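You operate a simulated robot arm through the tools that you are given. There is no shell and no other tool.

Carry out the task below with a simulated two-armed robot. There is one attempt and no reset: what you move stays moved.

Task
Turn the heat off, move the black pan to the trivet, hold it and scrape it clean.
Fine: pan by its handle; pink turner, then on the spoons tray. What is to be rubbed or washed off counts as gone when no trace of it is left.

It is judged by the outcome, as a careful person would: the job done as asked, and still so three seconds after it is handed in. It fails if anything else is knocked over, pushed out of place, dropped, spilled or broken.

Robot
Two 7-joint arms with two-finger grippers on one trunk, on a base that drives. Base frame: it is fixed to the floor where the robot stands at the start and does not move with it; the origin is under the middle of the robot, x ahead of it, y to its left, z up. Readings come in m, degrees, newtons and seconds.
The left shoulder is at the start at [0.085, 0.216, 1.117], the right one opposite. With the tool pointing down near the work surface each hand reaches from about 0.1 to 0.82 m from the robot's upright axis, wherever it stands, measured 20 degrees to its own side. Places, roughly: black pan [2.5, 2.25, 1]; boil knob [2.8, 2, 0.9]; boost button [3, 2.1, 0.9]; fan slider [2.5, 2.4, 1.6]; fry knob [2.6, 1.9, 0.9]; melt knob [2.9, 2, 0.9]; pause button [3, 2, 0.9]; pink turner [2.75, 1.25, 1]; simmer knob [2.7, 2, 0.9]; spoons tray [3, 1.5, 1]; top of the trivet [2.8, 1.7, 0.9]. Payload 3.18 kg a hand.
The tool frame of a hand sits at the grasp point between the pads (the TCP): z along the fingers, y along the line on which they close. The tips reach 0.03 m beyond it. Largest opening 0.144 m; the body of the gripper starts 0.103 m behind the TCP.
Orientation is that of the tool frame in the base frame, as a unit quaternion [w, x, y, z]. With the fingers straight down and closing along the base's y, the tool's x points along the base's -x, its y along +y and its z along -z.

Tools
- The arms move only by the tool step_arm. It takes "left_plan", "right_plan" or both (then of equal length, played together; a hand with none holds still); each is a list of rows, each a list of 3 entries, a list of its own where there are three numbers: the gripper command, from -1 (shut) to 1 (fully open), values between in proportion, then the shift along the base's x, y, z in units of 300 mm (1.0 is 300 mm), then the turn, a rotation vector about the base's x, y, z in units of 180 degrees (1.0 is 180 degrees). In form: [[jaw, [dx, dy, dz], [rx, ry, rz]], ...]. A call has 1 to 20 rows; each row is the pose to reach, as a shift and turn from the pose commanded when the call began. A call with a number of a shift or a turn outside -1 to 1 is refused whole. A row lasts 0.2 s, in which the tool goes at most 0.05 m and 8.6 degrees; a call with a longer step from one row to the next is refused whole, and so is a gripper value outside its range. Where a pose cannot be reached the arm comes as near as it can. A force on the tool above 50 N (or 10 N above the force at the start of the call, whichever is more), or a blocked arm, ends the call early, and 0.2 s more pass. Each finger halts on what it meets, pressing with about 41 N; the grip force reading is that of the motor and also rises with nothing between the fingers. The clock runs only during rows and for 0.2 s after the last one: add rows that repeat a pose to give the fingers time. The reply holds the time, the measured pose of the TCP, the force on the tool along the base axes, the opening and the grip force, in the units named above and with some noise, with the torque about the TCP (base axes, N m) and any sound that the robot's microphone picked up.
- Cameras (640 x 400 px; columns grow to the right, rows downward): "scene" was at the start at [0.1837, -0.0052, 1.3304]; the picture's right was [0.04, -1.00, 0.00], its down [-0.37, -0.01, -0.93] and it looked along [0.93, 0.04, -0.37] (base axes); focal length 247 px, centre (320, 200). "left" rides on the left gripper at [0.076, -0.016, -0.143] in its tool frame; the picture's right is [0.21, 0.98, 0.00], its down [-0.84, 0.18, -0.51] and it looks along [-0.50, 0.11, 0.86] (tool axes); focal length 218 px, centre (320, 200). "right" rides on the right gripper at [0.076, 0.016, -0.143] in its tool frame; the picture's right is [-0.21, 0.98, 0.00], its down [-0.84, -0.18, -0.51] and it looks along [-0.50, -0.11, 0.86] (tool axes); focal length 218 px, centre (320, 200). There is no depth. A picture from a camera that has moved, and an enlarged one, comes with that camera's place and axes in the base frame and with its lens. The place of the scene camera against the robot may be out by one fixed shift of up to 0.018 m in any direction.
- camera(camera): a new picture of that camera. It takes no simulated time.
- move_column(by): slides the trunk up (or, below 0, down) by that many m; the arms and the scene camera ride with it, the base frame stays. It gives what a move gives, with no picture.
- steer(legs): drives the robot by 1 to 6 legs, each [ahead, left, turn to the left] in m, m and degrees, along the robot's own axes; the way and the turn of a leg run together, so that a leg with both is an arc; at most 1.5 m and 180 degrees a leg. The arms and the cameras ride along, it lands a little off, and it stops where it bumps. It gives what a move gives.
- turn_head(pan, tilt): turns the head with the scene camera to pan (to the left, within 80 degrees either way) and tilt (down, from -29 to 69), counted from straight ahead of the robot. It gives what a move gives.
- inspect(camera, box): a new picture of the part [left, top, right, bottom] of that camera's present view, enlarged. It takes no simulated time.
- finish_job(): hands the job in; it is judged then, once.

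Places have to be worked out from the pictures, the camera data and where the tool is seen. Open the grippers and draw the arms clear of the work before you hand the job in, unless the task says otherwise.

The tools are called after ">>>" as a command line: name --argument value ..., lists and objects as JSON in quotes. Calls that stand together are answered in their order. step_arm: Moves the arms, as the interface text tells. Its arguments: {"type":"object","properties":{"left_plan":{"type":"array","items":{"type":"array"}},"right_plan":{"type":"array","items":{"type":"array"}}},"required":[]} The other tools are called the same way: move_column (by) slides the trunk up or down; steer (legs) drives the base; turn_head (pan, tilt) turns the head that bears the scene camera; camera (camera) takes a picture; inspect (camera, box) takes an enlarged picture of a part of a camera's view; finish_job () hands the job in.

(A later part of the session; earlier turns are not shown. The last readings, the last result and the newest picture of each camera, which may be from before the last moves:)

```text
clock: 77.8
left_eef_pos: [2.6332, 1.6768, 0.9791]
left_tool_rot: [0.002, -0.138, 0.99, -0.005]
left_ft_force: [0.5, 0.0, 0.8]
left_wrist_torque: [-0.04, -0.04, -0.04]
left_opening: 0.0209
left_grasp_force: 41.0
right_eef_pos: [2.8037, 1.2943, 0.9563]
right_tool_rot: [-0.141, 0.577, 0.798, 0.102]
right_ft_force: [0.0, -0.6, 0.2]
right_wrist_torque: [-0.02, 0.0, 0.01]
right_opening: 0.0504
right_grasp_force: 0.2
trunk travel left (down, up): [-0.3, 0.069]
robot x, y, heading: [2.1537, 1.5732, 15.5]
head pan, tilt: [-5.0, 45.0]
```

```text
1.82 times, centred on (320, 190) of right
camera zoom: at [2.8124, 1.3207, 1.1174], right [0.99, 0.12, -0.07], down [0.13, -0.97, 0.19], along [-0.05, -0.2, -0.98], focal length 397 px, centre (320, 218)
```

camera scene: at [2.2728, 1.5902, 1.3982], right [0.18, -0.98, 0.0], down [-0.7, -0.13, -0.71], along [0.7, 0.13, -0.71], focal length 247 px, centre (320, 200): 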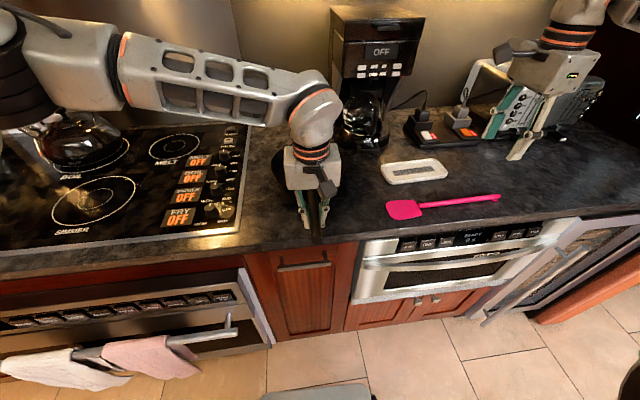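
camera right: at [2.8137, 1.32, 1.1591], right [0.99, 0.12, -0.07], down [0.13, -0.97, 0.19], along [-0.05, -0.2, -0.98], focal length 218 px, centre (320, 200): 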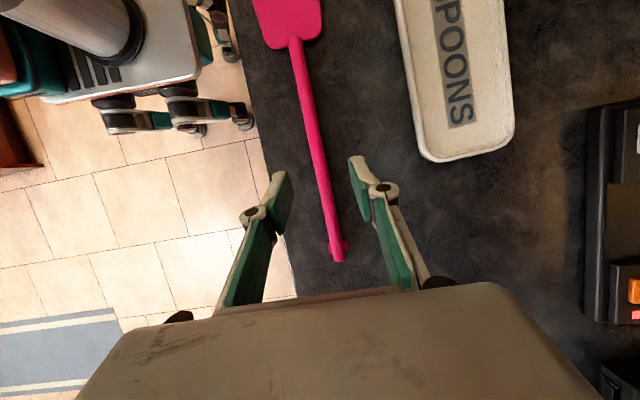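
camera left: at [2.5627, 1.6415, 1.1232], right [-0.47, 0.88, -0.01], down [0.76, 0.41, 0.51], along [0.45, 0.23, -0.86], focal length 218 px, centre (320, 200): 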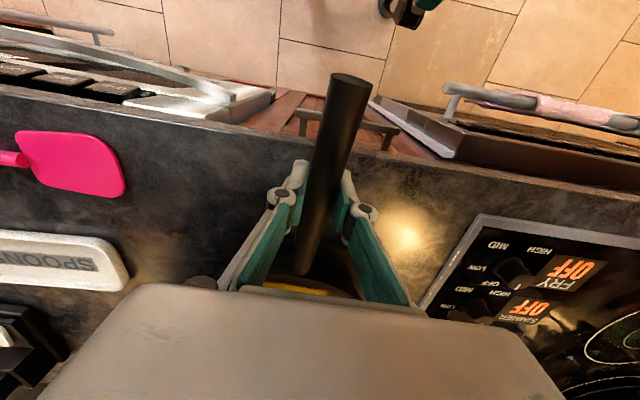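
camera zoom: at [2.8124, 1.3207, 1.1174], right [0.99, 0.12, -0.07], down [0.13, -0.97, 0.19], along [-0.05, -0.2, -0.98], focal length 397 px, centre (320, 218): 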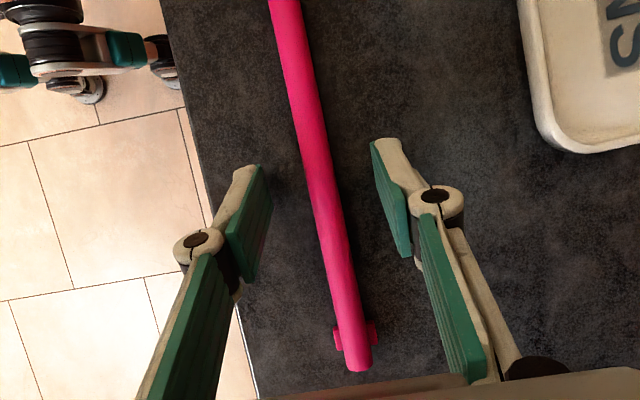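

No contact yet, fingertips are just above the counter and overlap the handle's height. I lower 4 mm more and close.

>>> step_arm --right_plan '[[-0.3, [0, 0, -0.013], [0, 0, 0]], [-0.5, [0, 0, -0.013], [0, 0, 0]], [-0.8, [0, 0, -0.013], [0, 0, 0]], [-1, [0, 0, -0.013], [0, 0, 0]], [-1, [0, 0, -0.013], [0, 0, 0]]]'

>>> inspect --camera "scene" --box '[400, 160, 540, 230]'

>>> inspect --camera "right" --box '[220, 80, 420, 300]'

```text
clock: 79.0
left_eef_pos: [2.633, 1.6771, 0.9807]
left_tool_rot: [0.002, -0.138, 0.99, -0.005]
left_ft_force: [-0.1, -0.2, 0.4]
left_wrist_torque: [0.01, -0.04, -0.07]
left_opening: 0.021
left_grasp_force: 41.3
right_eef_pos: [2.8035, 1.2935, 0.9541]
right_tool_rot: [-0.141, 0.576, 0.798, 0.101]
right_ft_force: [-0.3, 0.2, -0.5]
right_wrist_torque: [0.1, 0.03, 0.11]
right_opening: 0.0129
right_grasp_force: 41.1
trunk travel left (down, up): [-0.3, 0.069]
robot x, y, heading: [2.1538, 1.5757, 15.1]
head pan, tilt: [-5.0, 45.0]
```

```text
4.57 times, centred on (470, 195) of scene
camera zoom: at [2.2727, 1.5903, 1.3982], right [0.18, -0.98, 0.0], down [-0.7, -0.13, -0.71], along [0.7, 0.13, -0.71], focal length 1130 px, centre (-366, 223)
```

zoom: 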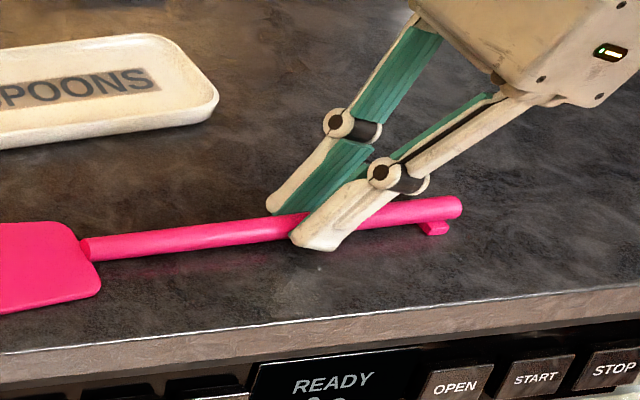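

```text
1.82 times, centred on (320, 190) of right
camera zoom: at [2.8121, 1.3205, 1.1134], right [0.99, 0.12, -0.07], down [0.13, -0.97, 0.19], along [-0.05, -0.2, -0.98], focal length 397 px, centre (320, 218)
```

zoom: 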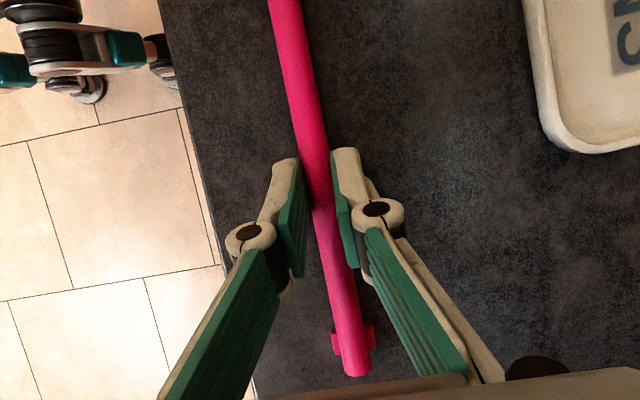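

The turner handle is held (13 mm). I lift it 6 cm and check that it stays straight in the grip.

>>> step_arm --right_plan '[[-1, [0, 0, 0.05], [0, 0, 0]], [-1, [0, 0, 0.1], [0, 0, 0]], [-1, [0, 0, 0.2], [0, 0, 0]], [-1, [0, 0, 0.2], [0, 0, 0]]]'

>>> camera --camera "right"

>>> inspect --camera "scene" --box '[250, 80, 570, 240]'

```text
clock: 80.0
left_eef_pos: [2.6334, 1.6761, 0.9795]
left_tool_rot: [0.001, -0.138, 0.99, -0.005]
left_ft_force: [0.0, 0.6, -0.3]
left_wrist_torque: [0.0, -0.07, -0.06]
left_opening: 0.0209
left_grasp_force: 40.7
right_eef_pos: [2.8045, 1.2926, 1.012]
right_tool_rot: [-0.142, 0.577, 0.798, 0.102]
right_ft_force: [0.0, 0.1, -1.2]
right_wrist_torque: [0.0, 0.02, 0.04]
right_opening: 0.0133
right_grasp_force: 41.0
trunk travel left (down, up): [-0.3, 0.069]
robot x, y, heading: [2.1548, 1.577, 15.1]
head pan, tilt: [-5.0, 45.0]
```

```text
taken
camera right: at [2.8129, 1.3203, 1.1733], right [0.99, 0.12, -0.07], down [0.13, -0.97, 0.19], along [-0.05, -0.2, -0.98], focal length 218 px, centre (320, 200)
```

right: 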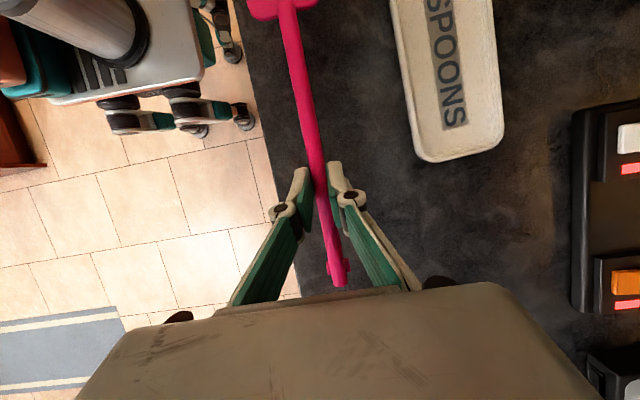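

```text
2.00 times, centred on (410, 160) of scene
camera zoom: at [2.2727, 1.5903, 1.3982], right [0.18, -0.98, 0.0], down [-0.7, -0.13, -0.71], along [0.7, 0.13, -0.71], focal length 494 px, centre (140, 280)
```

zoom: 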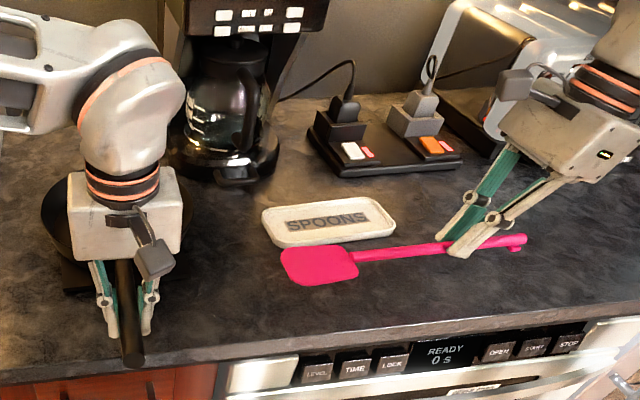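

The turner is firmly held and light. I raise it and tilt it 45° blade-down (plus 12° yaw), moving part-way to the pan.

>>> step_arm --right_plan '[[-1, [0, 0, 0.133], [0, 0, 0]], [-1, [0, 0, 0.267], [-0.0306, -0.0067, -0.0079]], [-1, [0, 0, 0.4], [-0.0612, -0.0133, -0.0158]], [-1, [0, 0, 0.533], [-0.0917, -0.02, -0.0237]], [-1, [0.01, 0.1, 0.533], [-0.1223, -0.0267, -0.0316]], [-1, [0.02, 0.2, 0.533], [-0.1529, -0.0333, -0.0394]], [-1, [0.03, 0.3, 0.533], [-0.1835, -0.04, -0.0473]], [-1, [0.04, 0.4, 0.533], [-0.214, -0.0466, -0.0552]], [-1, [0.05, 0.5, 0.533], [-0.2446, -0.0533, -0.0631]], [-1, [0.05, 0.5, 0.533], [-0.2446, -0.0533, -0.0631]]]'

>>> camera --camera "right"

>>> camera --camera "scene"

```text
clock: 82.2
left_eef_pos: [2.6335, 1.6755, 0.9781]
left_tool_rot: [0.002, -0.137, 0.991, -0.006]
left_ft_force: [-0.8, -0.9, -0.3]
left_wrist_torque: [0.28, 0.06, 0.23]
left_opening: 0.0211
left_grasp_force: 41.2
right_eef_pos: [2.817, 1.4387, 1.1741]
right_tool_rot: [0.162, 0.652, 0.726, -0.145]
right_ft_force: [-0.2, -0.2, -0.8]
right_wrist_torque: [-0.02, -0.01, -0.02]
right_opening: 0.0131
right_grasp_force: 41.0
trunk travel left (down, up): [-0.3, 0.069]
robot x, y, heading: [2.1543, 1.5768, 15.2]
head pan, tilt: [-5.0, 45.0]
```

```text
taken
camera right: at [2.8198, 1.5693, 1.272], right [0.99, -0.08, 0.09], down [-0.12, -0.57, 0.82], along [-0.02, -0.82, -0.57], focal length 218 px, centre (320, 200)
```

right: 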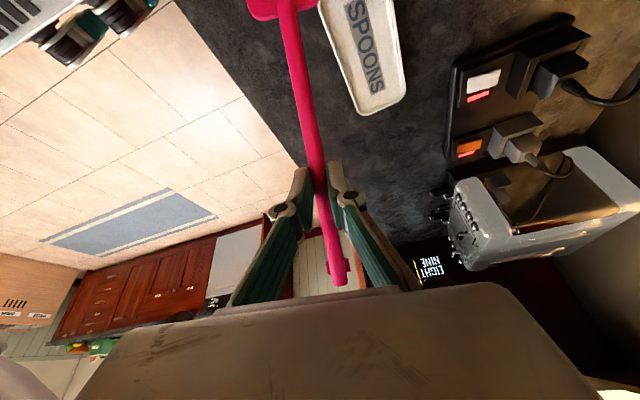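

```text
taken
camera scene: at [2.2729, 1.5895, 1.3982], right [0.18, -0.98, 0.0], down [-0.7, -0.12, -0.71], along [0.7, 0.13, -0.71], focal length 247 px, centre (320, 200)
```

scene: 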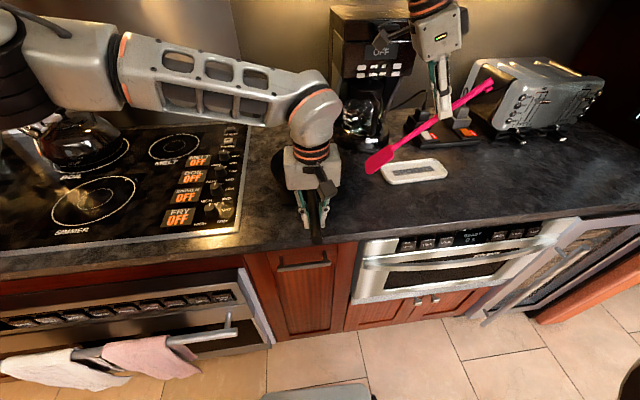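

The tilt works. The left hand blocks the view into the pan, so I re-grip the handle leaning 40° to the left (body left, fingers pointing down-right); this frees the view and the space.

>>> step_arm --left_plan '[[-0.6, [0, 0, 0], [0, 0, 0]], [-0.1, [0, 0, 0], [0, 0, 0]], [-0.1, [0, 0, 0], [-0.0354, -0.0107, 0]], [-0.1, [0, 0, 0], [-0.0709, -0.0215, 0]], [-0.1, [0, 0, 0], [-0.1063, -0.0322, 0]], [-0.1, [0, 0, 0], [-0.1418, -0.0429, 0]], [-0.1, [0, 0, 0], [-0.1772, -0.0537, 0]], [-0.1, [0, 0, 0], [-0.2127, -0.0644, 0]], [-0.1, [0, 0, 0], [-0.2127, -0.0644, 0]]]'

>>> camera --camera "scene"

>>> camera --camera "left"

```text
clock: 84.2
left_eef_pos: [2.6324, 1.6762, 0.9805]
left_tool_rot: [0.055, -0.13, 0.928, -0.344]
left_ft_force: [0.0, 0.2, -0.4]
left_wrist_torque: [0.01, 0.03, -0.01]
left_opening: 0.0648
left_grasp_force: 0.2
right_eef_pos: [2.8168, 1.4397, 1.1756]
right_tool_rot: [0.161, 0.651, 0.728, -0.144]
right_ft_force: [-0.1, -0.1, 0.1]
right_wrist_torque: [0.0, 0.0, 0.01]
right_opening: 0.0132
right_grasp_force: 41.1
trunk travel left (down, up): [-0.3, 0.069]
robot x, y, heading: [2.1538, 1.5738, 15.3]
head pan, tilt: [-5.0, 45.0]
```

```text
taken
camera scene: at [2.2728, 1.5897, 1.3982], right [0.18, -0.98, 0.0], down [-0.7, -0.12, -0.71], along [0.7, 0.13, -0.71], focal length 247 px, centre (320, 200)
```

scene: 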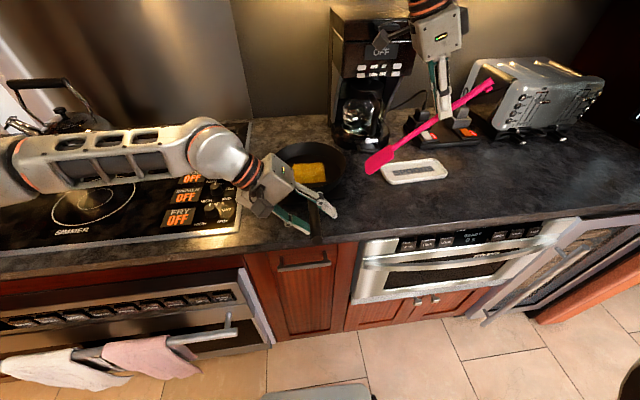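

```text
taken
camera left: at [2.5338, 1.7334, 1.0983], right [-0.4, 0.66, -0.64], down [0.68, 0.68, 0.28], along [0.62, -0.32, -0.72], focal length 218 px, centre (320, 200)
```

left: 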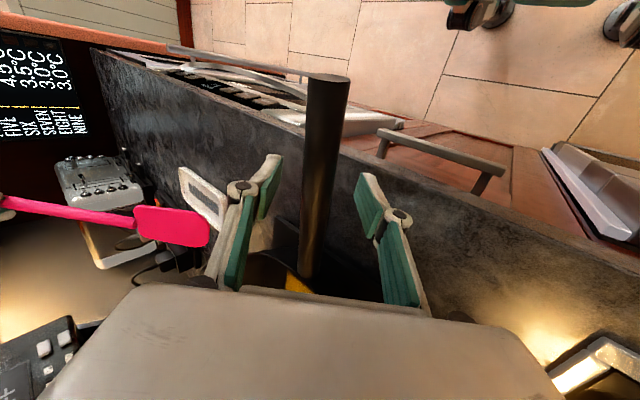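

Now the pan and its yellow residue are clearly visible. I close the left jaws on the handle and enlarge the pan.

>>> step_arm --left_plan '[[-0.4, [0, 0, 0], [0, 0, 0]], [-0.7, [0, 0, 0], [0, 0, 0]], [-1, [0, 0, 0], [0, 0, 0]], [-1, [0, 0, 0], [0, 0, 0]], [-1, [0, 0, 0], [0, 0, 0]]]'

>>> inspect --camera "scene" --box '[240, 110, 440, 240]'

```text
clock: 85.4
left_eef_pos: [2.6308, 1.6779, 0.9785]
left_tool_rot: [0.054, -0.129, 0.929, -0.343]
left_ft_force: [0.8, -0.3, -6.8]
left_wrist_torque: [-0.16, 1.03, -0.01]
left_opening: 0.0211
left_grasp_force: 40.9
right_eef_pos: [2.8179, 1.4397, 1.1755]
right_tool_rot: [0.162, 0.651, 0.727, -0.144]
right_ft_force: [-0.1, 0.2, -1.1]
right_wrist_torque: [0.0, 0.05, -0.05]
right_opening: 0.0133
right_grasp_force: 40.9
trunk travel left (down, up): [-0.3, 0.069]
robot x, y, heading: [2.1526, 1.5705, 15.2]
head pan, tilt: [-5.0, 45.0]
```

```text
3.08 times, centred on (340, 175) of scene
camera zoom: at [2.2734, 1.5904, 1.3981], right [0.18, -0.98, 0.0], down [-0.7, -0.13, -0.71], along [0.7, 0.13, -0.71], focal length 760 px, centre (258, 277)
```

zoom: 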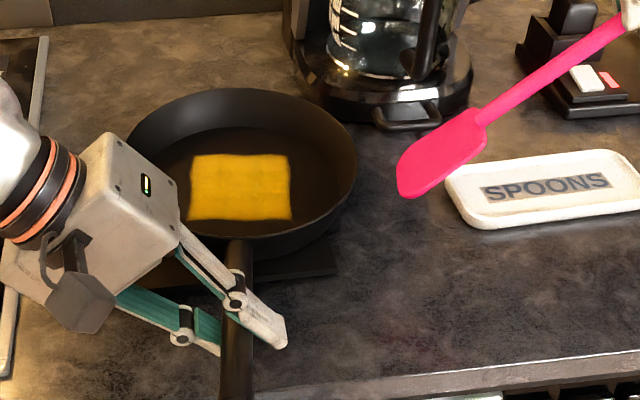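

The last grip carries the pan's weight, and comparing with the trivet outline the pan sits about 1.3 cm too far right and back. I lift 5 mm, shift it (−0.013, +0.010), and set it down.

>>> step_arm --left_plan '[[-1, [0, 0, 0.02], [0, 0, 0]], [-1, [0, 0, 0.03], [0, 0, 0]], [-1, [-0.022, 0.016, 0.03], [0, 0, 0]], [-1, [-0.043, 0.033, 0.03], [0, 0, 0]], [-1, [-0.043, 0.033, 0.02], [0, 0, 0]], [-1, [-0.043, 0.033, 0.0], [0, 0, 0]], [-1, [-0.043, 0.033, -0.01], [0, 0, 0]], [-1, [-0.043, 0.033, -0.01], [0, 0, 0]]]'

>>> inspect --camera "scene" --box '[240, 110, 440, 240]'

```text
clock: 87.2
left_eef_pos: [2.6192, 1.6874, 0.9756]
left_tool_rot: [0.054, -0.13, 0.929, -0.343]
left_ft_force: [0.3, 0.3, -7.2]
left_wrist_torque: [-0.25, 1.04, 0.0]
left_opening: 0.0213
left_grasp_force: 40.7
right_eef_pos: [2.8175, 1.439, 1.1747]
right_tool_rot: [0.161, 0.651, 0.727, -0.145]
right_ft_force: [-0.2, 0.6, -0.6]
right_wrist_torque: [-0.04, -0.01, 0.02]
right_opening: 0.013
right_grasp_force: 40.8
trunk travel left (down, up): [-0.3, 0.069]
robot x, y, heading: [2.1537, 1.5729, 15.4]
head pan, tilt: [-5.0, 45.0]
```

```text
3.08 times, centred on (340, 175) of scene
camera zoom: at [2.2733, 1.5905, 1.3981], right [0.18, -0.98, 0.0], down [-0.7, -0.13, -0.71], along [0.7, 0.13, -0.71], focal length 760 px, centre (258, 277)
```

zoom: 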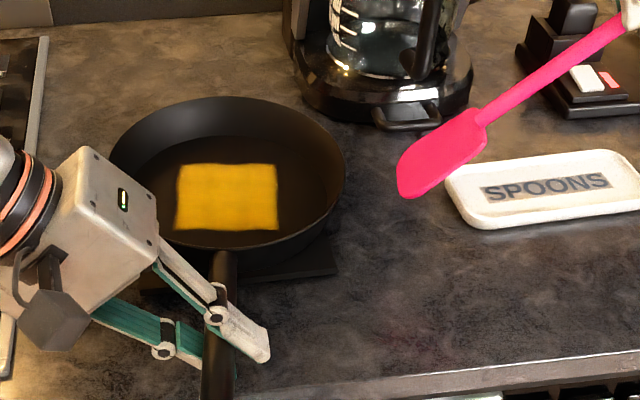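

Centred now, but still carried (−7.2 N). I lower in 2.5 mm steps until the weight is off.

>>> step_arm --left_plan '[[-1, [0, 0, -0.009], [0, 0, 0]], [-1, [0, 0, -0.009], [0, 0, 0]]]'

>>> step_arm --left_plan '[[-1, [0, 0, -0.009], [0, 0, 0]], [-1, [0, 0, -0.009], [0, 0, 0]]]'

```text
clock: 87.8
left_eef_pos: [2.6194, 1.6887, 0.9745]
left_tool_rot: [0.056, -0.128, 0.929, -0.343]
left_ft_force: [1.2, 0.7, 1.6]
left_wrist_torque: [0.04, -0.03, 0.16]
left_opening: 0.021
left_grasp_force: 41.7
right_eef_pos: [2.8173, 1.4393, 1.1749]
right_tool_rot: [0.161, 0.652, 0.727, -0.144]
right_ft_force: [-0.5, -0.4, -0.9]
right_wrist_torque: [-0.01, 0.01, 0.02]
right_opening: 0.0132
right_grasp_force: 41.1
trunk travel left (down, up): [-0.3, 0.069]
robot x, y, heading: [2.1541, 1.5724, 15.1]
head pan, tilt: [-5.0, 45.0]
```

```text
clock: 88.4
left_eef_pos: [2.6183, 1.6882, 0.9721]
left_tool_rot: [0.057, -0.129, 0.928, -0.345]
left_ft_force: [-1.9, 4.9, 12.1]
left_wrist_torque: [0.16, -1.07, 0.55]
left_opening: 0.0213
left_grasp_force: 40.9
right_eef_pos: [2.8162, 1.4403, 1.1757]
right_tool_rot: [0.161, 0.651, 0.727, -0.144]
right_ft_force: [-0.2, -0.4, -0.5]
right_wrist_torque: [-0.04, 0.04, 0.02]
right_opening: 0.0133
right_grasp_force: 41.3
trunk travel left (down, up): [-0.3, 0.069]
robot x, y, heading: [2.1565, 1.5746, 15.1]
head pan, tilt: [-5.0, 45.0]
```

The pan rests on the trivet, held by the handle. In the scene view the residue centre is about (2.841, 1.727) and the turner tip about (2.804, 1.569, 0.994). I ease the left hand's push and move the turner tip over the residue.

>>> step_arm --left_plan '[[-1, [0, 0, 0.005], [0, 0, 0]], [-1, [0, 0, 0.005], [0, 0, 0]], [-1, [0, 0, 0.005], [0, 0, 0]], [-1, [0, 0, 0.005], [0, 0, 0]], [-1, [0, 0, 0.005], [0, 0, 0]], [-1, [0, 0, 0.005], [0, 0, 0]]]' --right_plan '[[-1, [0.025, 0.105, 0.02], [0, 0, 0]], [-1, [0.05, 0.21, 0.04], [0, 0, 0]], [-1, [0.075, 0.315, 0.04], [0, 0, 0]], [-1, [0.1, 0.42, 0.03], [0, 0, 0]], [-1, [0.123, 0.527, 0.0], [0, 0, 0]], [-1, [0.123, 0.527, 0.0], [0, 0, 0]]]'

>>> inspect --camera "scene" --box '[240, 60, 480, 240]'

>>> camera --camera "scene"

```text
clock: 89.8
left_eef_pos: [2.6167, 1.6862, 0.9728]
left_tool_rot: [0.055, -0.127, 0.929, -0.344]
left_ft_force: [-1.2, -2.0, 4.7]
left_wrist_torque: [-0.07, -0.36, -0.35]
left_opening: 0.0213
left_grasp_force: 40.8
right_eef_pos: [2.8443, 1.5947, 1.18]
right_tool_rot: [0.162, 0.651, 0.728, -0.144]
right_ft_force: [0.6, 0.8, -0.3]
right_wrist_torque: [-0.05, 0.02, 0.01]
right_opening: 0.0129
right_grasp_force: 41.6
right hand out of reach, approached as far as the arm can: row 5, 6
trunk travel left (down, up): [-0.3, 0.069]
robot x, y, heading: [2.1564, 1.5714, 15.2]
head pan, tilt: [-5.0, 45.0]
```

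```text
2.22 times, centred on (360, 150) of scene
camera zoom: at [2.2724, 1.5906, 1.3982], right [0.18, -0.98, 0.0], down [-0.7, -0.13, -0.71], along [0.7, 0.12, -0.71], focal length 549 px, centre (231, 311)
```

zoom: 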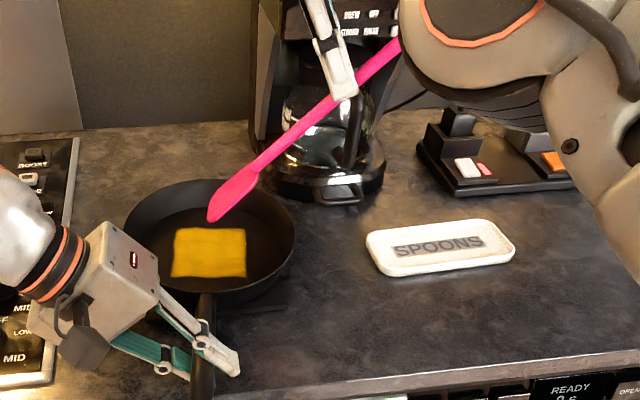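

```text
taken
camera scene: at [2.2724, 1.5906, 1.3982], right [0.18, -0.98, 0.0], down [-0.7, -0.13, -0.71], along [0.7, 0.12, -0.71], focal length 247 px, centre (320, 200)
```

scene: 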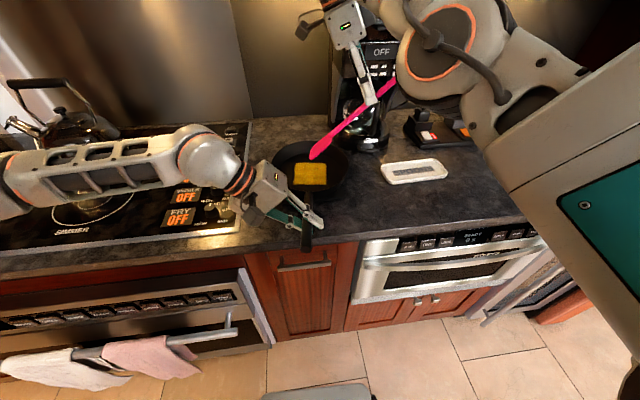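

The turner tip is over the residue. I lower it about 5.5 cm, close to the pan floor.

>>> step_arm --right_plan '[[-1, [0, 0, -0.06], [0, 0, 0]], [-1, [0, 0, -0.12], [0, 0, 0]], [-1, [0, 0, -0.18], [0, 0, 0]], [-1, [0, 0, -0.18], [0, 0, 0]]]'

>>> inspect --camera "scene" --box '[260, 100, 400, 220]'

```text
clock: 90.8
left_eef_pos: [2.6181, 1.6879, 0.9721]
left_tool_rot: [0.055, -0.129, 0.929, -0.342]
left_ft_force: [-1.4, -1.5, 4.4]
left_wrist_torque: [-0.02, 0.06, -0.03]
left_opening: 0.0209
left_grasp_force: 40.7
right_eef_pos: [2.8552, 1.5964, 1.1325]
right_tool_rot: [0.168, 0.648, 0.727, -0.151]
right_ft_force: [-0.3, -1.0, 1.9]
right_wrist_torque: [0.05, 0.04, 0.0]
right_opening: 0.0132
right_grasp_force: 41.1
right hand out of reach, approached as far as the arm can: row 2, 3
trunk travel left (down, up): [-0.3, 0.069]
robot x, y, heading: [2.154, 1.5775, 15.1]
head pan, tilt: [-5.0, 45.0]
```

```text
3.33 times, centred on (330, 160) of scene
camera zoom: at [2.2722, 1.5902, 1.3983], right [0.18, -0.98, 0.0], down [-0.7, -0.13, -0.71], along [0.7, 0.13, -0.71], focal length 824 px, centre (287, 333)
```

zoom: 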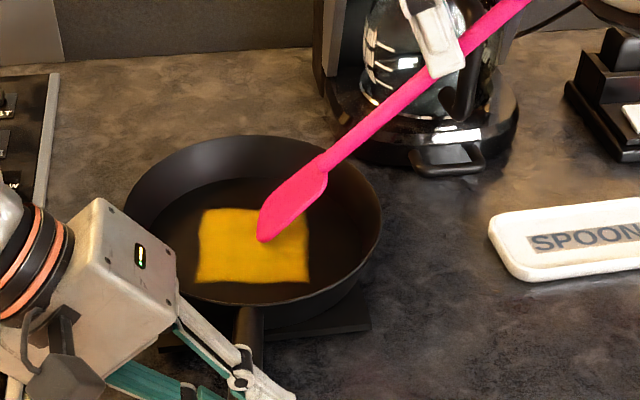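

Force now reads +1.9 N, possibly first touch. I lower another 6 mm in two steps to see whether it rises.

>>> step_arm --right_plan '[[-1, [0, 0, -0.01], [0, 0, 0]], [-1, [0, 0, -0.02], [0, 0, 0]], [-1, [0, 0, -0.02], [0, 0, 0]]]'

>>> inspect --camera "scene" --box '[260, 100, 400, 220]'

```text
clock: 91.6
left_eef_pos: [2.6172, 1.6866, 0.9753]
left_tool_rot: [0.056, -0.129, 0.929, -0.343]
left_ft_force: [-0.6, -0.6, 12.7]
left_wrist_torque: [-0.32, 0.98, 0.92]
left_opening: 0.0214
left_grasp_force: 40.9
right_eef_pos: [2.8454, 1.59, 1.122]
right_tool_rot: [0.163, 0.652, 0.727, -0.141]
right_ft_force: [4.6, -11.9, 23.2]
right_wrist_torque: [0.95, -0.69, -0.48]
right_opening: 0.013
right_grasp_force: 40.8
trunk travel left (down, up): [-0.3, 0.069]
robot x, y, heading: [2.1536, 1.5732, 15.2]
head pan, tilt: [-5.0, 45.0]
```

```text
3.33 times, centred on (330, 160) of scene
camera zoom: at [2.2707, 1.5883, 1.3987], right [0.18, -0.98, 0.0], down [-0.69, -0.12, -0.71], along [0.7, 0.13, -0.71], focal length 824 px, centre (287, 333)
```

zoom: 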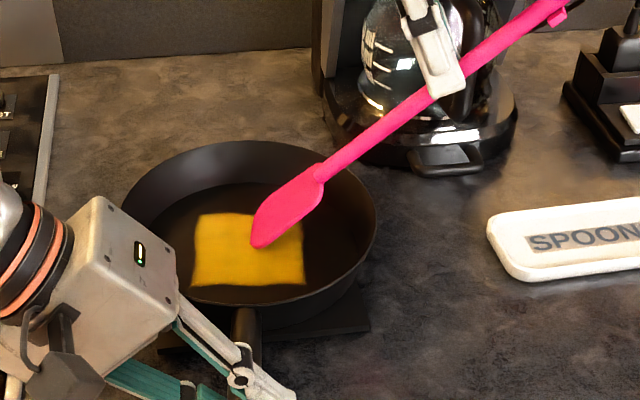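

Contact is clear (23 N, a bit much), so the pan floor is met at TCP z≈1.126. I ease 4 mm and drag the blade 5 cm to the right to see how the residue responds.

>>> step_arm --right_plan '[[-1, [0, 0, 0.013], [0, 0, 0]], [-1, [0.004, -0.04, 0.013], [0, 0, 0]], [-1, [0.008, -0.08, 0.013], [0, 0, 0]], [-1, [0.012, -0.12, 0.013], [0, 0, 0]], [-1, [0.016, -0.16, 0.013], [0, 0, 0]], [-1, [0.016, -0.16, 0.013], [0, 0, 0]]]'

>>> inspect --camera "scene" --box '[260, 100, 400, 220]'

```text
clock: 93.0
left_eef_pos: [2.6168, 1.6887, 0.973]
left_tool_rot: [0.056, -0.128, 0.928, -0.344]
left_ft_force: [-3.6, 4.0, 8.5]
left_wrist_torque: [0.28, -0.67, 0.45]
left_opening: 0.0212
left_grasp_force: 41.0
right_eef_pos: [2.8491, 1.5468, 1.1243]
right_tool_rot: [0.161, 0.651, 0.728, -0.143]
right_ft_force: [-0.1, -0.9, -0.2]
right_wrist_torque: [0.0, -0.02, -0.01]
right_opening: 0.0132
right_grasp_force: 41.3
trunk travel left (down, up): [-0.3, 0.069]
robot x, y, heading: [2.1552, 1.5748, 14.9]
head pan, tilt: [-5.0, 45.0]
```

```text
3.33 times, centred on (330, 160) of scene
camera zoom: at [2.2717, 1.5906, 1.3983], right [0.18, -0.98, 0.0], down [-0.7, -0.13, -0.71], along [0.7, 0.13, -0.71], focal length 824 px, centre (287, 333)
```

zoom: 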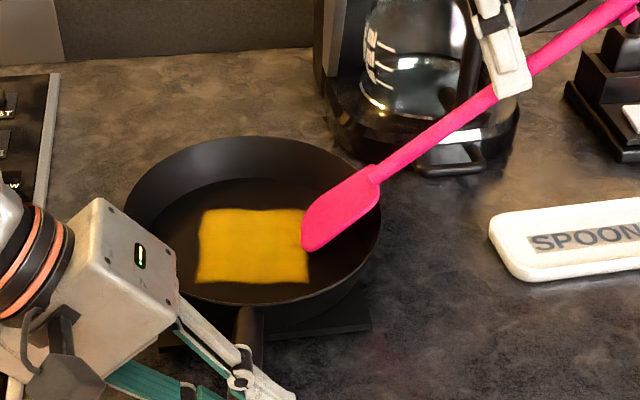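

Contact was lost because the turner pivoted a few degrees in the grip, and the residue is unchanged so far. I raise slightly, move to the left end of the nearer half of the residue, and lower gently.

>>> step_arm --right_plan '[[-1, [0, 0, 0.033], [0, 0, 0]], [-1, [-0.049, 0.108, 0.033], [0, 0, 0]], [-1, [-0.098, 0.217, 0.033], [0, 0, 0]], [-1, [-0.098, 0.217, 0.0], [0, 0, 0]], [-1, [-0.098, 0.217, -0.02], [0, 0, 0]], [-1, [-0.098, 0.217, -0.02], [0, 0, 0]]]'

>>> inspect --camera "scene" --box '[260, 100, 400, 220]'

```text
clock: 94.4
left_eef_pos: [2.6167, 1.6871, 0.9737]
left_tool_rot: [0.055, -0.129, 0.929, -0.343]
left_ft_force: [3.0, -0.2, 2.9]
left_wrist_torque: [-0.3, 0.92, -0.07]
left_opening: 0.0209
left_grasp_force: 41.0
right_eef_pos: [2.8225, 1.6121, 1.1195]
right_tool_rot: [0.161, 0.652, 0.727, -0.142]
right_ft_force: [-1.1, -3.2, 12.8]
right_wrist_torque: [1.26, 0.39, 0.28]
right_opening: 0.0132
right_grasp_force: 40.9
trunk travel left (down, up): [-0.3, 0.069]
robot x, y, heading: [2.1525, 1.5762, 15.2]
head pan, tilt: [-5.0, 45.0]
```

```text
3.33 times, centred on (330, 160) of scene
camera zoom: at [2.2717, 1.5894, 1.3984], right [0.18, -0.98, 0.0], down [-0.7, -0.12, -0.71], along [0.7, 0.13, -0.71], focal length 824 px, centre (287, 333)
```

zoom: 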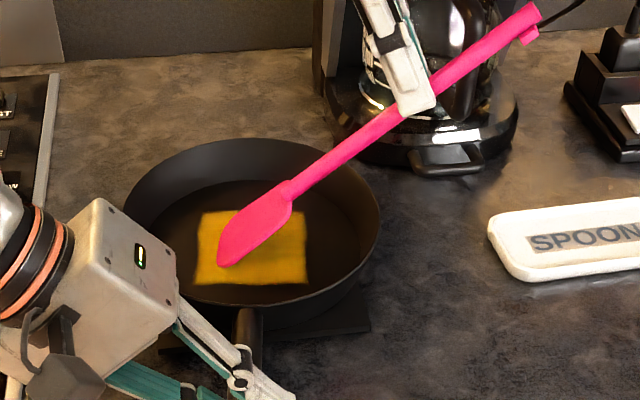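

Contact at 12.8 N. I drag straight to the right across the residue by 9 cm.

>>> step_arm --right_plan '[[-1, [0.013, -0.05, 0], [0, 0, 0]], [-1, [0.026, -0.1, 0], [0, 0, 0]], [-1, [0.039, -0.15, 0], [0, 0, 0]], [-1, [0.052, -0.2, 0], [0, 0, 0]], [-1, [0.065, -0.25, 0], [0, 0, 0]], [-1, [0.078, -0.3, 0], [0, 0, 0]]]'

>>> inspect --camera "scene" --box '[260, 100, 400, 220]'

```text
clock: 95.8
left_eef_pos: [2.618, 1.6872, 0.9734]
left_tool_rot: [0.056, -0.128, 0.929, -0.343]
left_ft_force: [6.4, -7.1, 1.4]
left_wrist_torque: [-0.11, 0.25, -1.6]
left_opening: 0.0211
left_grasp_force: 41.2
right_eef_pos: [2.8431, 1.524, 1.1153]
right_tool_rot: [0.159, 0.65, 0.729, -0.145]
right_ft_force: [-6.1, 10.0, 0.7]
right_wrist_torque: [1.36, 0.77, 0.82]
right_opening: 0.0132
right_grasp_force: 41.2
trunk travel left (down, up): [-0.3, 0.069]
robot x, y, heading: [2.1552, 1.574, 15.3]
head pan, tilt: [-5.0, 45.0]
```

```text
3.33 times, centred on (330, 160) of scene
camera zoom: at [2.2727, 1.5903, 1.3981], right [0.18, -0.98, 0.0], down [-0.7, -0.13, -0.71], along [0.7, 0.13, -0.71], focal length 824 px, centre (287, 333)
```

zoom: 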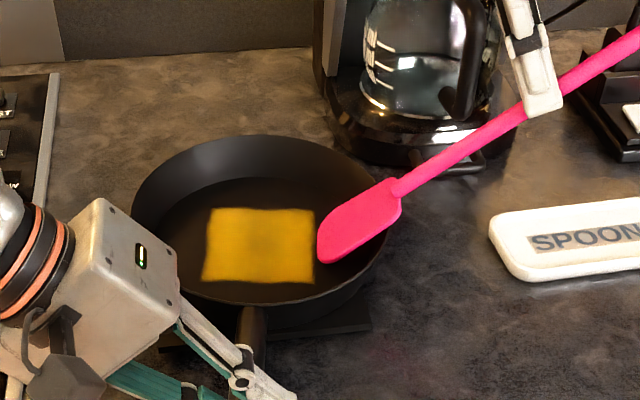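

The drag pulled with little visible effect, and the handle now leans on the right rim. I enlarge the patch as much as possible to see whether anything came off.

>>> inspect --camera "scene" --box '[290, 140, 350, 180]'

>>> camera --camera "right"

>>> camera --camera "left"

```text
10.00 times, centred on (320, 160) of scene
camera zoom: at [2.2727, 1.5903, 1.3981], right [0.18, -0.98, 0.0], down [-0.7, -0.13, -0.71], along [0.7, 0.13, -0.71], focal length 2471 px, centre (320, 600)
```

zoom: 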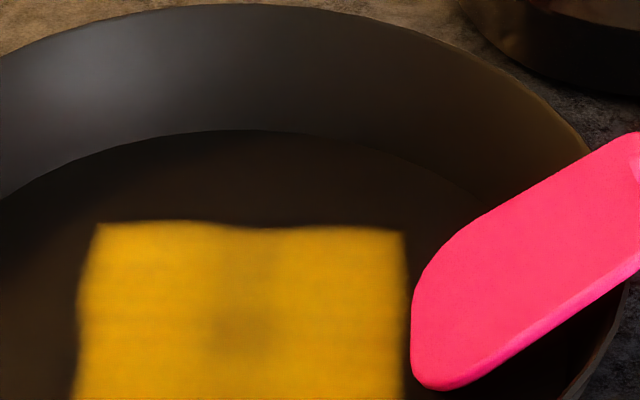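

```text
taken
camera right: at [2.8458, 1.6546, 1.212], right [0.99, -0.08, 0.08], down [-0.11, -0.57, 0.82], along [-0.02, -0.82, -0.57], focal length 218 px, centre (320, 200)
```

right: 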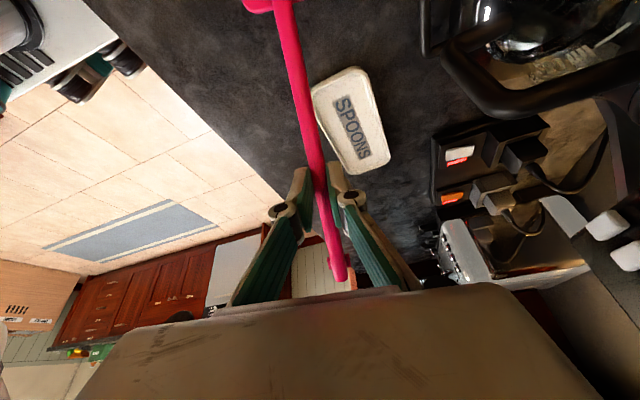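

```text
taken
camera left: at [2.5202, 1.7439, 1.0916], right [-0.4, 0.66, -0.64], down [0.68, 0.68, 0.28], along [0.62, -0.32, -0.71], focal length 218 px, centre (320, 200)
```

left: 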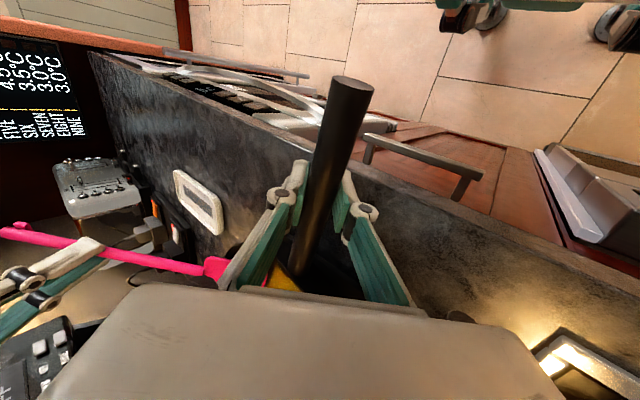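

A faint darker spot shows in the patch, so rubbing seems to fade it gradually. I look at the whole patch enlarged.

>>> inspect --camera "scene" --box '[285, 150, 335, 185]'

```text
11.43 times, centred on (310, 168) of scene
camera zoom: at [2.2727, 1.5903, 1.3981], right [0.18, -0.98, 0.0], down [-0.7, -0.13, -0.71], along [0.7, 0.13, -0.71], focal length 2824 px, centre (434, 571)
```

zoom: 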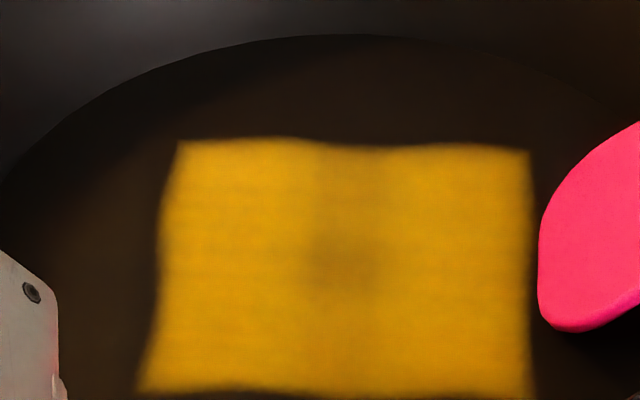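

Only the spot pressed at 23 N faded, so it takes firmer pressure. I go back to the left end, press about 20 N and drag right 7 cm.

>>> step_arm --right_plan '[[-1, [-0.01, 0.04, 0.08], [0, 0, 0]], [-1, [-0.03, 0.15, 0.08], [0, 0, 0]], [-1, [-0.078, 0.29, 0.08], [0, 0, 0]], [-1, [-0.078, 0.29, 0.02], [0, 0, 0]], [-1, [-0.078, 0.29, -0.01], [0, 0, 0]], [-1, [-0.078, 0.29, -0.015], [0, 0, 0]], [-1, [-0.069, 0.257, -0.015], [0, 0, 0]], [-1, [-0.06, 0.223, -0.015], [0, 0, 0]], [-1, [-0.051, 0.19, -0.015], [0, 0, 0]], [-1, [-0.042, 0.157, -0.015], [0, 0, 0]], [-1, [-0.033, 0.123, -0.015], [0, 0, 0]], [-1, [-0.024, 0.09, -0.015], [0, 0, 0]], [-1, [-0.015, 0.057, -0.015], [0, 0, 0]]]'

>>> inspect --camera "scene" --box '[270, 120, 370, 200]'

```text
clock: 98.6
left_eef_pos: [2.6172, 1.6877, 0.9738]
left_tool_rot: [0.057, -0.129, 0.929, -0.343]
left_ft_force: [-2.0, -0.4, 8.6]
left_wrist_torque: [0.2, -0.58, 0.13]
left_opening: 0.0209
left_grasp_force: 41.1
right_eef_pos: [2.8405, 1.5366, 1.1111]
right_tool_rot: [0.162, 0.652, 0.727, -0.144]
right_ft_force: [0.7, -0.7, 0.4]
right_wrist_torque: [0.02, -0.01, 0.03]
right_opening: 0.0134
right_grasp_force: 41.0
trunk travel left (down, up): [-0.3, 0.069]
robot x, y, heading: [2.154, 1.5758, 15.1]
head pan, tilt: [-5.0, 45.0]
```

```text
5.00 times, centred on (320, 160) of scene
camera zoom: at [2.2718, 1.59, 1.3983], right [0.18, -0.98, 0.0], down [-0.7, -0.13, -0.71], along [0.7, 0.13, -0.71], focal length 1236 px, centre (320, 400)
```

zoom: 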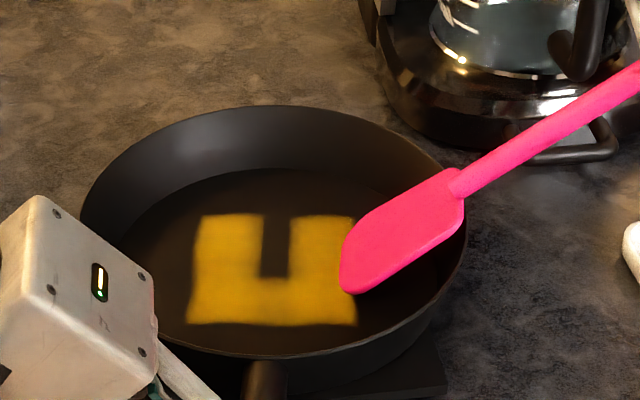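

A strip in the middle came off completely, so firm contact works, but contact was lost later in the drag. I lower here in small steps to find the floor again at the right edge of the patch.

>>> step_arm --right_plan '[[-1, [0, 0, -0.015], [0, 0, 0]], [-1, [0, 0, -0.03], [0, 0, 0]], [-1, [0, 0, -0.03], [0, 0, 0]]]'

```text
clock: 99.4
left_eef_pos: [2.6163, 1.6864, 0.9746]
left_tool_rot: [0.057, -0.129, 0.929, -0.343]
left_ft_force: [3.9, -1.3, 10.7]
left_wrist_torque: [-0.03, 0.43, 0.83]
left_opening: 0.0209
left_grasp_force: 41.2
right_eef_pos: [2.8404, 1.5355, 1.1036]
right_tool_rot: [0.163, 0.652, 0.727, -0.143]
right_ft_force: [-1.0, -11.8, 16.9]
right_wrist_torque: [0.87, 0.15, 0.14]
right_opening: 0.013
right_grasp_force: 41.1
trunk travel left (down, up): [-0.3, 0.069]
robot x, y, heading: [2.1532, 1.5729, 15.1]
head pan, tilt: [-5.0, 45.0]
```

Contact at 17 N. Now I push left across the patch, first 4 cm, checking the force.

>>> step_arm --right_plan '[[-1, [-0.0087, 0.0322, 0], [0, 0, 0]], [-1, [-0.0175, 0.0643, 0], [0, 0, 0]], [-1, [-0.0262, 0.0965, 0], [0, 0, 0]], [-1, [-0.035, 0.1287, 0], [0, 0, 0]]]'

>>> inspect --camera "scene" --box '[270, 120, 370, 200]'

```text
clock: 100.4
left_eef_pos: [2.6158, 1.6876, 0.9738]
left_tool_rot: [0.057, -0.128, 0.929, -0.343]
left_ft_force: [-1.3, 1.1, 14.5]
left_wrist_torque: [0.26, -0.64, 0.86]
left_opening: 0.0211
left_grasp_force: 41.5
right_eef_pos: [2.8295, 1.5765, 1.1025]
right_tool_rot: [0.161, 0.651, 0.728, -0.145]
right_ft_force: [1.0, -5.8, 7.6]
right_wrist_torque: [0.35, -0.2, -0.21]
right_opening: 0.0133
right_grasp_force: 41.2
trunk travel left (down, up): [-0.3, 0.069]
robot x, y, heading: [2.1564, 1.5736, 15.2]
head pan, tilt: [-5.0, 45.0]
```

```text
5.00 times, centred on (320, 160) of scene
camera zoom: at [2.2711, 1.5895, 1.3984], right [0.18, -0.98, 0.0], down [-0.69, -0.12, -0.71], along [0.7, 0.13, -0.71], focal length 1236 px, centre (320, 400)
```

zoom: 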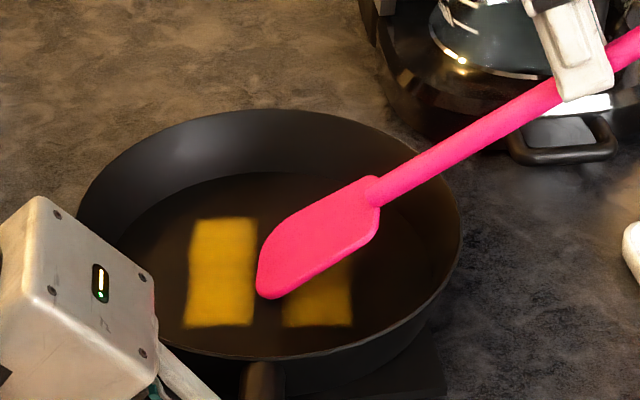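

Pushing works: the middle and the far right are clean now. I keep pushing left another 5 cm with slightly more pressure.

>>> step_arm --right_plan '[[-1, [-0.0087, 0.0322, -0.006], [0, 0, 0]], [-1, [-0.0175, 0.0643, -0.008], [0, 0, 0]], [-1, [-0.0262, 0.0965, -0.01], [0, 0, 0]], [-1, [-0.035, 0.1287, -0.01], [0, 0, 0]], [-1, [-0.042, 0.155, -0.01], [0, 0, 0]]]'

>>> inspect --camera "scene" --box '[270, 120, 370, 200]'

```text
clock: 101.6
left_eef_pos: [2.6169, 1.6866, 0.9748]
left_tool_rot: [0.057, -0.128, 0.929, -0.342]
left_ft_force: [2.8, 2.8, 15.1]
left_wrist_torque: [0.1, 0.02, 1.29]
left_opening: 0.0212
left_grasp_force: 41.0
right_eef_pos: [2.8169, 1.6216, 1.0995]
right_tool_rot: [0.161, 0.653, 0.727, -0.142]
right_ft_force: [2.4, -13.3, 19.6]
right_wrist_torque: [0.9, -0.54, -0.48]
right_opening: 0.0132
right_grasp_force: 40.4
trunk travel left (down, up): [-0.3, 0.069]
robot x, y, heading: [2.1567, 1.5758, 15.3]
head pan, tilt: [-5.0, 45.0]
```

```text
5.00 times, centred on (320, 160) of scene
camera zoom: at [2.2708, 1.5883, 1.3985], right [0.18, -0.98, 0.0], down [-0.69, -0.12, -0.71], along [0.7, 0.13, -0.71], focal length 1236 px, centre (320, 400)
```

zoom: 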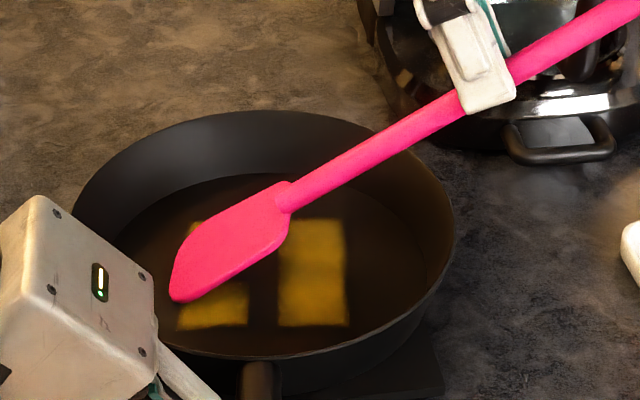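

The blade now covers the left block with about 20 N; the right block is still there. I rub back and forth here with a few short strokes.

>>> step_arm --right_plan '[[-1, [0.015, -0.055, -0.005], [0, 0, 0]], [-1, [0.03, -0.11, -0.01], [0, 0, 0]], [-1, [0.015, -0.055, -0.01], [0, 0, 0]], [-1, [0, 0, -0.01], [0, 0, 0]], [-1, [0.015, -0.055, -0.012], [0, 0, 0]], [-1, [0.03, -0.11, -0.012], [0, 0, 0]], [-1, [0.015, -0.055, -0.012], [0, 0, 0]], [-1, [0, 0, -0.012], [0, 0, 0]]]'

>>> inspect --camera "scene" --box '[270, 120, 370, 200]'

```text
clock: 103.4
left_eef_pos: [2.6174, 1.6869, 0.9724]
left_tool_rot: [0.055, -0.129, 0.929, -0.343]
left_ft_force: [-2.9, -0.9, 4.1]
left_wrist_torque: [0.02, -0.13, -0.04]
left_opening: 0.0211
left_grasp_force: 40.6
right_eef_pos: [2.8165, 1.6247, 1.0959]
right_tool_rot: [0.161, 0.651, 0.727, -0.144]
right_ft_force: [-0.7, -0.1, -0.5]
right_wrist_torque: [-0.06, 0.01, 0.0]
right_opening: 0.0128
right_grasp_force: 40.7
trunk travel left (down, up): [-0.3, 0.069]
robot x, y, heading: [2.156, 1.5721, 15.4]
head pan, tilt: [-5.0, 45.0]
```

```text
5.00 times, centred on (320, 160) of scene
camera zoom: at [2.2722, 1.5903, 1.3982], right [0.18, -0.98, 0.0], down [-0.7, -0.13, -0.71], along [0.7, 0.13, -0.71], focal length 1236 px, centre (320, 400)
```

zoom: 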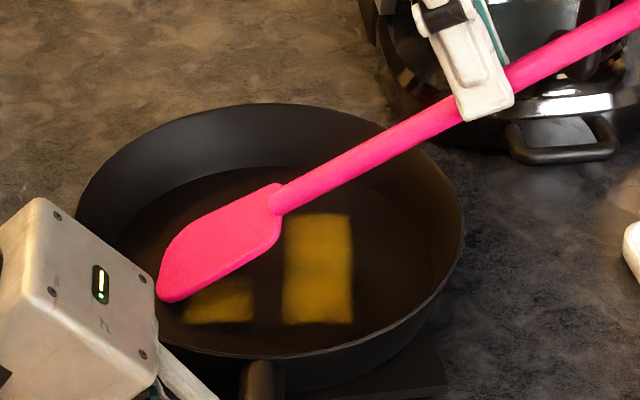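

Dragging pivots the blade flatter and loses contact; pushing is what works. I lift, go back to the right edge with 10° more tilt, and lower close to the floor for a push stroke.

>>> step_arm --right_plan '[[-1, [0.0, 0.0, 0.08], [0, 0, 0]], [-1, [0.023, -0.083, 0.15], [-0.0184, -0.002, 0]], [-1, [0.046, -0.167, 0.15], [-0.0368, -0.0041, 0]], [-1, [0.068, -0.251, 0.15], [-0.0552, -0.0061, 0]], [-1, [0.068, -0.251, 0.1], [-0.0552, -0.0061, 0]], [-1, [0.068, -0.251, 0.075], [-0.0552, -0.0061, 0]], [-1, [0.068, -0.251, 0.075], [-0.0552, -0.0061, 0]]]'

>>> inspect --camera "scene" --box '[270, 120, 370, 200]'

```text
clock: 105.0
left_eef_pos: [2.6186, 1.6888, 0.9724]
left_tool_rot: [0.056, -0.129, 0.929, -0.343]
left_ft_force: [0.7, -2.5, 1.1]
left_wrist_torque: [0.06, 0.76, -0.17]
left_opening: 0.021
left_grasp_force: 40.6
right_eef_pos: [2.8371, 1.549, 1.1196]
right_tool_rot: [0.225, 0.636, 0.711, -0.199]
right_ft_force: [-0.4, -0.5, 7.4]
right_wrist_torque: [0.85, 0.09, 0.04]
right_opening: 0.0131
right_grasp_force: 41.3
trunk travel left (down, up): [-0.3, 0.069]
robot x, y, heading: [2.1543, 1.5736, 15.1]
head pan, tilt: [-5.0, 45.0]
```

```text
5.00 times, centred on (320, 160) of scene
camera zoom: at [2.2723, 1.5898, 1.3983], right [0.18, -0.98, 0.0], down [-0.7, -0.12, -0.71], along [0.7, 0.13, -0.71], focal length 1236 px, centre (320, 400)
```

zoom: 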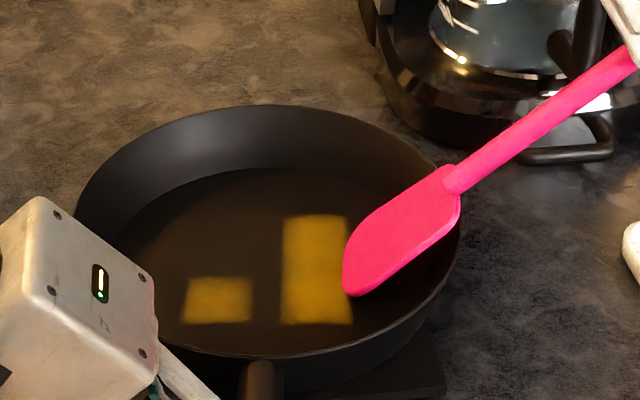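

Good: the far-left part is gone too. Left: a front-left square and the right block. Now in contact at 7 N, I push left 5 cm with rising pressure over the right block.

>>> step_arm --right_plan '[[-1, [0, 0, -0.012], [0, 0, 0]], [-1, [-0.0087, 0.0322, -0.015], [0, 0, 0]], [-1, [-0.0175, 0.0643, -0.015], [0, 0, 0]], [-1, [-0.0262, 0.0965, -0.015], [0, 0, 0]], [-1, [-0.035, 0.1287, -0.015], [0, 0, 0]], [-1, [-0.0437, 0.161, -0.015], [0, 0, 0]]]'

>>> inspect --camera "scene" --box '[270, 120, 370, 200]'

```text
clock: 106.4
left_eef_pos: [2.6183, 1.6874, 0.9743]
left_tool_rot: [0.057, -0.129, 0.929, -0.343]
left_ft_force: [2.7, 3.9, 14.1]
left_wrist_torque: [0.35, 0.04, 1.4]
left_opening: 0.0216
left_grasp_force: 41.1
right_eef_pos: [2.8232, 1.5954, 1.1157]
right_tool_rot: [0.226, 0.637, 0.71, -0.199]
right_ft_force: [2.6, -11.2, 17.4]
right_wrist_torque: [0.28, -0.42, -0.3]
right_opening: 0.0129
right_grasp_force: 41.1
trunk travel left (down, up): [-0.3, 0.069]
robot x, y, heading: [2.1566, 1.5713, 15.1]
head pan, tilt: [-5.0, 45.0]
```

```text
5.00 times, centred on (320, 160) of scene
camera zoom: at [2.2708, 1.589, 1.3986], right [0.18, -0.98, 0.0], down [-0.69, -0.12, -0.71], along [0.7, 0.13, -0.71], focal length 1236 px, centre (320, 400)
```

zoom: 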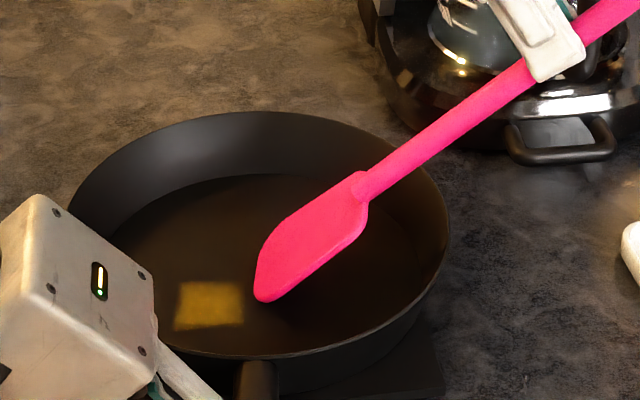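

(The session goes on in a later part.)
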